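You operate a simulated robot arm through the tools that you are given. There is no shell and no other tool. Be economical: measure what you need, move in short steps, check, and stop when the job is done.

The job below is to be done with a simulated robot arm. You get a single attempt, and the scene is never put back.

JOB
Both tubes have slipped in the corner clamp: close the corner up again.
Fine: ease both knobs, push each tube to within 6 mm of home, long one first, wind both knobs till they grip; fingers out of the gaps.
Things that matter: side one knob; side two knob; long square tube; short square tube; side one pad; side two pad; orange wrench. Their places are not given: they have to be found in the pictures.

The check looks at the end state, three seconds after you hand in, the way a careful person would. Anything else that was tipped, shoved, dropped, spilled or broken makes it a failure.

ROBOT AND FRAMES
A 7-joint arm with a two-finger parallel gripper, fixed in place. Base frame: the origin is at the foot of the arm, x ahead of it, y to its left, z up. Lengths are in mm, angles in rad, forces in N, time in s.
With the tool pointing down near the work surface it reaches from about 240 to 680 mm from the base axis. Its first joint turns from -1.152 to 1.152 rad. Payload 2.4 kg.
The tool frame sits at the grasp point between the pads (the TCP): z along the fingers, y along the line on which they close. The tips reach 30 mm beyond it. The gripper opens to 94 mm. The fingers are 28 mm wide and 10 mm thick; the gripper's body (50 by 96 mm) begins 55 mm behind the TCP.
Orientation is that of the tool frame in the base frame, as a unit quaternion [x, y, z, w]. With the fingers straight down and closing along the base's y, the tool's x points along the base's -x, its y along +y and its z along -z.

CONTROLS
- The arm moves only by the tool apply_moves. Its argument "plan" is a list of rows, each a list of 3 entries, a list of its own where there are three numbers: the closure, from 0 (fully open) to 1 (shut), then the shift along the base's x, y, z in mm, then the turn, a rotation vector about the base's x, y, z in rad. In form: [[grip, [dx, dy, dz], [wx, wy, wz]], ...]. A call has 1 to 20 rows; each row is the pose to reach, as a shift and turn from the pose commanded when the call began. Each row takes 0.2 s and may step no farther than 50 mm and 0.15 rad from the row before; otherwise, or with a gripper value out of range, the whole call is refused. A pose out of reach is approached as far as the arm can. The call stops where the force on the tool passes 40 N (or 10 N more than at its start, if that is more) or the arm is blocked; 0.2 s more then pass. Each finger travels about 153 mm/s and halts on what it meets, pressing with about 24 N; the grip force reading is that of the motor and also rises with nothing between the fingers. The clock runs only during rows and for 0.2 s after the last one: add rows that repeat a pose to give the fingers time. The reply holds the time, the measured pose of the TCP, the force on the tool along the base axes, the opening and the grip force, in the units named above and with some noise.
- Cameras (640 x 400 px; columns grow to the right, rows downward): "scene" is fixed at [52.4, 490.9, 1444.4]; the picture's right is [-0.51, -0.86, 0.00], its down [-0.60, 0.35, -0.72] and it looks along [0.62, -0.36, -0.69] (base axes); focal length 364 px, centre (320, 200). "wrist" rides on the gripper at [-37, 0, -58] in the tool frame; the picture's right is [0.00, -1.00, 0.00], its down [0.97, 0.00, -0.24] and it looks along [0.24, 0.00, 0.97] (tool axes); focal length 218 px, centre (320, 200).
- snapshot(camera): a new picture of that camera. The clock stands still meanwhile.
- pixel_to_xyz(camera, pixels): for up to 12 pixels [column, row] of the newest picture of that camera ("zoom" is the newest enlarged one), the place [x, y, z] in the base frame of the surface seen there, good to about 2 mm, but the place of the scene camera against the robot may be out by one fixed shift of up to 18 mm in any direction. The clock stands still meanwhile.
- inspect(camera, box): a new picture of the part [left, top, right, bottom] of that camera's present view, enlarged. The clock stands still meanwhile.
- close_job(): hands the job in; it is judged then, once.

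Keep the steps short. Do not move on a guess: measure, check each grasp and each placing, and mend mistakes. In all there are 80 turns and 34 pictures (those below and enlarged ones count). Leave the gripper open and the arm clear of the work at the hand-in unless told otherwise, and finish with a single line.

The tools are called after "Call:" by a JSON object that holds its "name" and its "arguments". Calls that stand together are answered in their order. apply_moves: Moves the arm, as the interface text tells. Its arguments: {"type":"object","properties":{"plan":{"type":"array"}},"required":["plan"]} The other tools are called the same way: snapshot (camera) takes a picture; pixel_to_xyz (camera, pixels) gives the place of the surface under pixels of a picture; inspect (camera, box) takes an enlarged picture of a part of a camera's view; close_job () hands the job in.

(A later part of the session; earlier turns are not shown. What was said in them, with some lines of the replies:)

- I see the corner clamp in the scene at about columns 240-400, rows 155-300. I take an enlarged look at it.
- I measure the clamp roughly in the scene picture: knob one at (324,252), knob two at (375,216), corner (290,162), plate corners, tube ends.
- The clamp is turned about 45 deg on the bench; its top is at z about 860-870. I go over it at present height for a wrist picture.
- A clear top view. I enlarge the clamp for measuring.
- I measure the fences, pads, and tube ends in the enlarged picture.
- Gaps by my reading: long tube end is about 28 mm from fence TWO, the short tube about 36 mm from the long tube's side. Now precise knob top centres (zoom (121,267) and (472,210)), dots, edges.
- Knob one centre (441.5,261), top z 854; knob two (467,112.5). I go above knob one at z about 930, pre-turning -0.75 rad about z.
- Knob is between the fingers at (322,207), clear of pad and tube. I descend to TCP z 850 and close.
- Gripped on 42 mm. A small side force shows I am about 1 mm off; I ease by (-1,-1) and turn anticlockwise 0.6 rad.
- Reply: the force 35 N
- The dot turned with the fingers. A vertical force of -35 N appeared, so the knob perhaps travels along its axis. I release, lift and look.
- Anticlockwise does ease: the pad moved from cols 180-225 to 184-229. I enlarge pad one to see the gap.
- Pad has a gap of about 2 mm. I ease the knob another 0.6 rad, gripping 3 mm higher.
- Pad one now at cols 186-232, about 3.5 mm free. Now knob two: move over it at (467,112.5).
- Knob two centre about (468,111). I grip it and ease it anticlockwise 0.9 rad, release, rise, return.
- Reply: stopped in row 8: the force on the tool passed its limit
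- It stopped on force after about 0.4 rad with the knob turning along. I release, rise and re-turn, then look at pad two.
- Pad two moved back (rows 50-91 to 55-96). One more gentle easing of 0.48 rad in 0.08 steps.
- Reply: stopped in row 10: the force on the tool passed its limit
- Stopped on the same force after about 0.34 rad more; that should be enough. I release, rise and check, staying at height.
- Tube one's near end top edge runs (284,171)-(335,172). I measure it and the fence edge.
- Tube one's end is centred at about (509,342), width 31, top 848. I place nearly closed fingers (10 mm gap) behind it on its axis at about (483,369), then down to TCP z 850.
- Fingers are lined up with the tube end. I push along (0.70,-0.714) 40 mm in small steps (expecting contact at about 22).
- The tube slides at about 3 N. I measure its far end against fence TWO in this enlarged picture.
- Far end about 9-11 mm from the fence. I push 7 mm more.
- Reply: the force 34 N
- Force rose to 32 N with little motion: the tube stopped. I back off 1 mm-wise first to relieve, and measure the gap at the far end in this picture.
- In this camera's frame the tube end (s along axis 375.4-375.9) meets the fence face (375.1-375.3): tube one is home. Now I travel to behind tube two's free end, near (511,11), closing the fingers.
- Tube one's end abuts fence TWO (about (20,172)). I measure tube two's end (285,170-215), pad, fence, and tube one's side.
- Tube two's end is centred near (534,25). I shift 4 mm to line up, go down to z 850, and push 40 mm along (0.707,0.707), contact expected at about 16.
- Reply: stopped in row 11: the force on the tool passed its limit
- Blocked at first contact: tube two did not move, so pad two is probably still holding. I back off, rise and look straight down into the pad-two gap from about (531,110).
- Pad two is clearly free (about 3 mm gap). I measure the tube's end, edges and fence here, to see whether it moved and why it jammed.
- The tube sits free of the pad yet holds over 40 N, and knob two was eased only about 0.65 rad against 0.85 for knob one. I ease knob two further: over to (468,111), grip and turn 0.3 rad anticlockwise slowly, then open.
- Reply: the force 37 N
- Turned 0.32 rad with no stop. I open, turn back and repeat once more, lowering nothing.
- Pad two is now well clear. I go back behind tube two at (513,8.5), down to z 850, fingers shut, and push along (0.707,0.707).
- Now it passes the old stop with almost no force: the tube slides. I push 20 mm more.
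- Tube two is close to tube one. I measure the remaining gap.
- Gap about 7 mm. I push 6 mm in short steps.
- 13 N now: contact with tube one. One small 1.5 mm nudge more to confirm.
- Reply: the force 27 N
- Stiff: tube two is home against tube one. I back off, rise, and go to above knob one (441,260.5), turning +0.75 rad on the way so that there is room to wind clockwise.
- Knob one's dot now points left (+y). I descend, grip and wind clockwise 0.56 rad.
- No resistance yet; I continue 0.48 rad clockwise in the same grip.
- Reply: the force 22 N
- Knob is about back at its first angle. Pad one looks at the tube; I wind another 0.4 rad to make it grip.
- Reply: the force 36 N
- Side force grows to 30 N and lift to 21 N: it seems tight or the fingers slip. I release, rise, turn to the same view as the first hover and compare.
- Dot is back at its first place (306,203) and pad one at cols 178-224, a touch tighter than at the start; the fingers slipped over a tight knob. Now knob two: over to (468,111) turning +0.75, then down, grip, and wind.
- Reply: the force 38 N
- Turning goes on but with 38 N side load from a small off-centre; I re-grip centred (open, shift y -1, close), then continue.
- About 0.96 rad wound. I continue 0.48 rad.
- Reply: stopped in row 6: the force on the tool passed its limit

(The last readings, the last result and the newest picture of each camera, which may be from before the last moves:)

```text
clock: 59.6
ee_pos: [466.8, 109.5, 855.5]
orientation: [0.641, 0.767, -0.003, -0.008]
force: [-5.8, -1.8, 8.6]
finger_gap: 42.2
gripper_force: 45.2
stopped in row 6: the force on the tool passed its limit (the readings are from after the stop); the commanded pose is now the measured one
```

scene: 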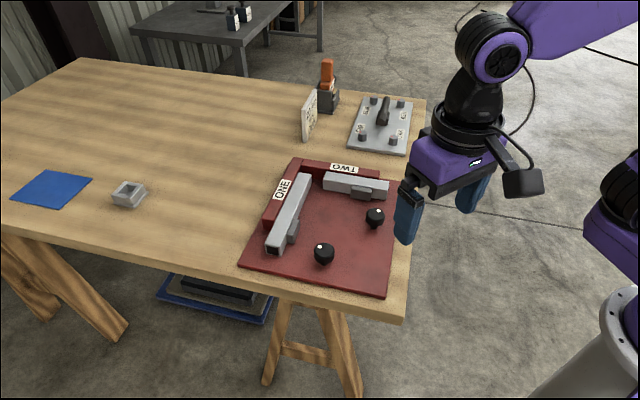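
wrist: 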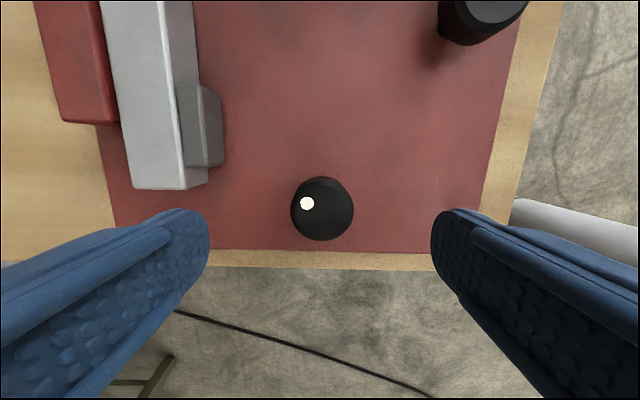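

It stopped on force. I release, rise and return to the first knob-two view to compare.

Call:
{"name": "apply_moves", "arguments": {"plan": [[0.3, [0, 0, 0], [0, 0, 0]], [0, [0, 0, 0], [0, 0, 0]], [0, [0, 1, 40], [0, 0, 0.15]], [0, [0, 3, 75], [0, 0, 0.3]], [0, [0, 3, 75], [0, 0, 0.45]], [0, [0, 3, 75], [0, 0, 0.6]], [0, [0, 3, 75], [0, 0, 0.64]], [0, [0, 3, 75], [0, 0, 0.64]]]}}

Call:
{"name": "snapshot", "arguments": {"camera": "wrist"}}

```text
clock: 61.4
ee_pos: [467.0, 113.4, 930.6]
orientation: [0.368, 0.93, -0.005, -0.006]
force: [0.2, 0.0, 0.5]
finger_gap: 94.1
gripper_force: 0.0
```

```text
3 pictures are left
```

wrist: 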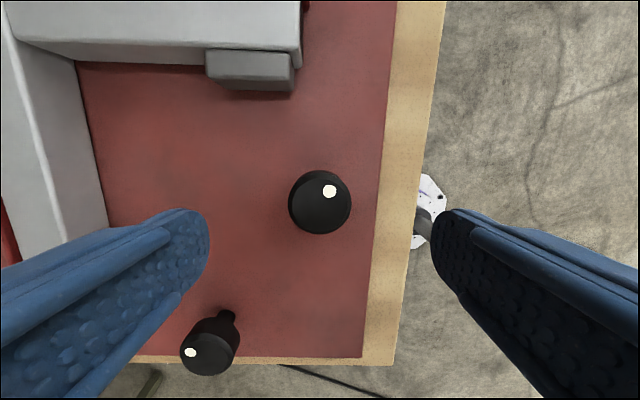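

Pad two is at rows 48-90 and the dot at (329,191): just past its first place. Slip was less than on knob one, so I give knob two one more tightening, 0.48 rad, centred.

Call:
{"name": "apply_moves", "arguments": {"plan": [[0, [1, -2, -40], [0, 0, 0]], [0, [1, -2, -76], [0, 0, 0]], [0.4, [1, -2, -76], [0, 0, 0]], [0.7, [1, -2, -76], [0, 0, 0]], [0.7, [1, -2, -76], [0, 0, 0]], [0.7, [1, -2, -76], [0, 0, -0.08]], [0.7, [1, -2, -76], [0, 0, -0.16]], [0.7, [1, -2, -76], [0, 0, -0.24]], [0.7, [1, -2, -76], [0, 0, -0.32]], [0.7, [1, -2, -76], [0, 0, -0.4]], [0.7, [1, -2, -76], [0, 0, -0.48]]]}}

```text
clock: 63.8
ee_pos: [467.3, 111.7, 854.5]
orientation: [0.579, 0.816, -0.005, -0.007]
force: [-15.0, -0.7, 2.1]
finger_gap: 41.0
gripper_force: 45.5
```

I release, rise, and go up and back over the clamp for an overall look.

Call:
{"name": "apply_moves", "arguments": {"plan": [[0.3, [0, 0, 0], [0, 0, 0]], [0, [0, 0, 0], [0, 0, 0]], [0, [0, 0, 40], [0, 0, 0.15]], [0, [0, 10, 80], [0, 0, 0.3]], [0, [15, 25, 120], [0, 0, 0.45]], [0, [25, 40, 160], [0, 0, 0.48]], [0, [40, 60, 190], [0, 0, 0.48]], [0, [52, 80, 200], [0, 0, 0.48]], [0, [52, 80, 200], [0, 0, 0.48]]]}}

Call:
{"name": "inspect", "arguments": {"camera": "wrist", "box": [120, 0, 520, 250]}}

```text
clock: 65.8
ee_pos: [521.1, 191.3, 1054.9]
orientation: [0.367, 0.93, -0.005, -0.006]
force: [0.2, 0.0, -0.2]
finger_gap: 94.1
gripper_force: 0.2
```

```text
1.60 times, centred on (320, 125) of wrist
```

zoom: 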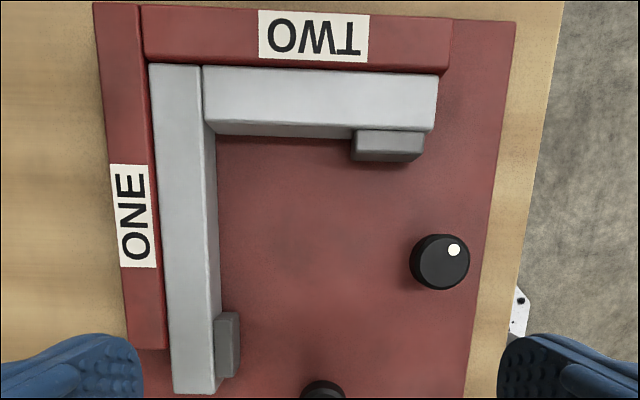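

The corner looks closed and both pads touch. I measure: fence TWO edge vs tube one's end, tube one's side vs tube two's end.

Call:
{"name": "pixel_to_xyz", "arguments": {"camera": "zoom", "pixels": [[175, 67], [175, 60], [196, 100], [208, 100], [150, 100], [158, 100], [300, 66], [300, 75], [440, 262], [454, 250]]}}

```text
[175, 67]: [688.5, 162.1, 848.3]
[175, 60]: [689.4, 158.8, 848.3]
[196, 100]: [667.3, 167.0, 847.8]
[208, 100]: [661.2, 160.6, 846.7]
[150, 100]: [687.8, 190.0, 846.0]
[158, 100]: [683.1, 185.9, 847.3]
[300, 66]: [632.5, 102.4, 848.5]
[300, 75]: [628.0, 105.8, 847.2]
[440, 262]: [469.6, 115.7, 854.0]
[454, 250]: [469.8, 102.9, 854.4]
```

Gaps are no more than about 2-3 mm. I draw the arm clear, open, and take one last scene picture.

Call:
{"name": "apply_moves", "arguments": {"plan": [[0, [-45, 0, 20], [0, 0, 0.15]], [0, [-90, 0, 40], [0, 0, 0.3]], [0, [-135, 0, 50], [0, 0, 0.45]], [0, [-180, 0, 50], [0, 0, 0.6]], [0, [-220, 0, 50], [0, 0, 0.75]], [0, [-240, 0, 50], [0, 0, 0.75]], [0, [-240, 0, 50], [0, 0, 0.75]]]}}

Call:
{"name": "snapshot", "arguments": {"camera": "scene"}}

```text
clock: 67.4
ee_pos: [279.6, 191.8, 1104.0]
orientation: [0.002, 1.0, -0.007, -0.004]
force: [0.1, 0.1, -0.4]
finger_gap: 94.2
gripper_force: 0.1
```

```text
1 pictures are left
```

scene: 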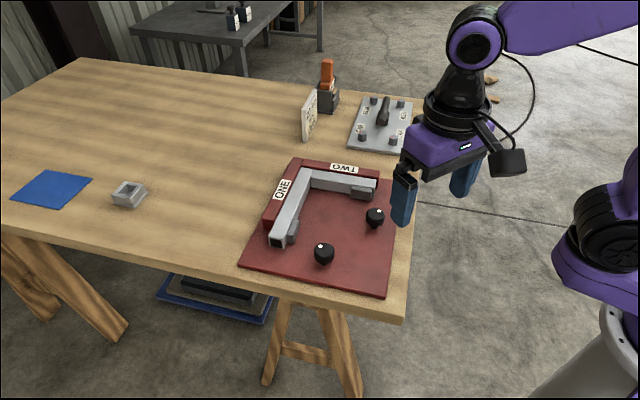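

The corner is closed, nothing else has moved, the gripper is open and the arm is clear. I hand in.

Call:
{"name": "close_job", "arguments": {}}

```text
The job is handed in.
```

The corner is closed: both tubes measured within about 3 mm of home, and both knobs are wound until they resisted, though I did not pull on the tubes to test the grip.
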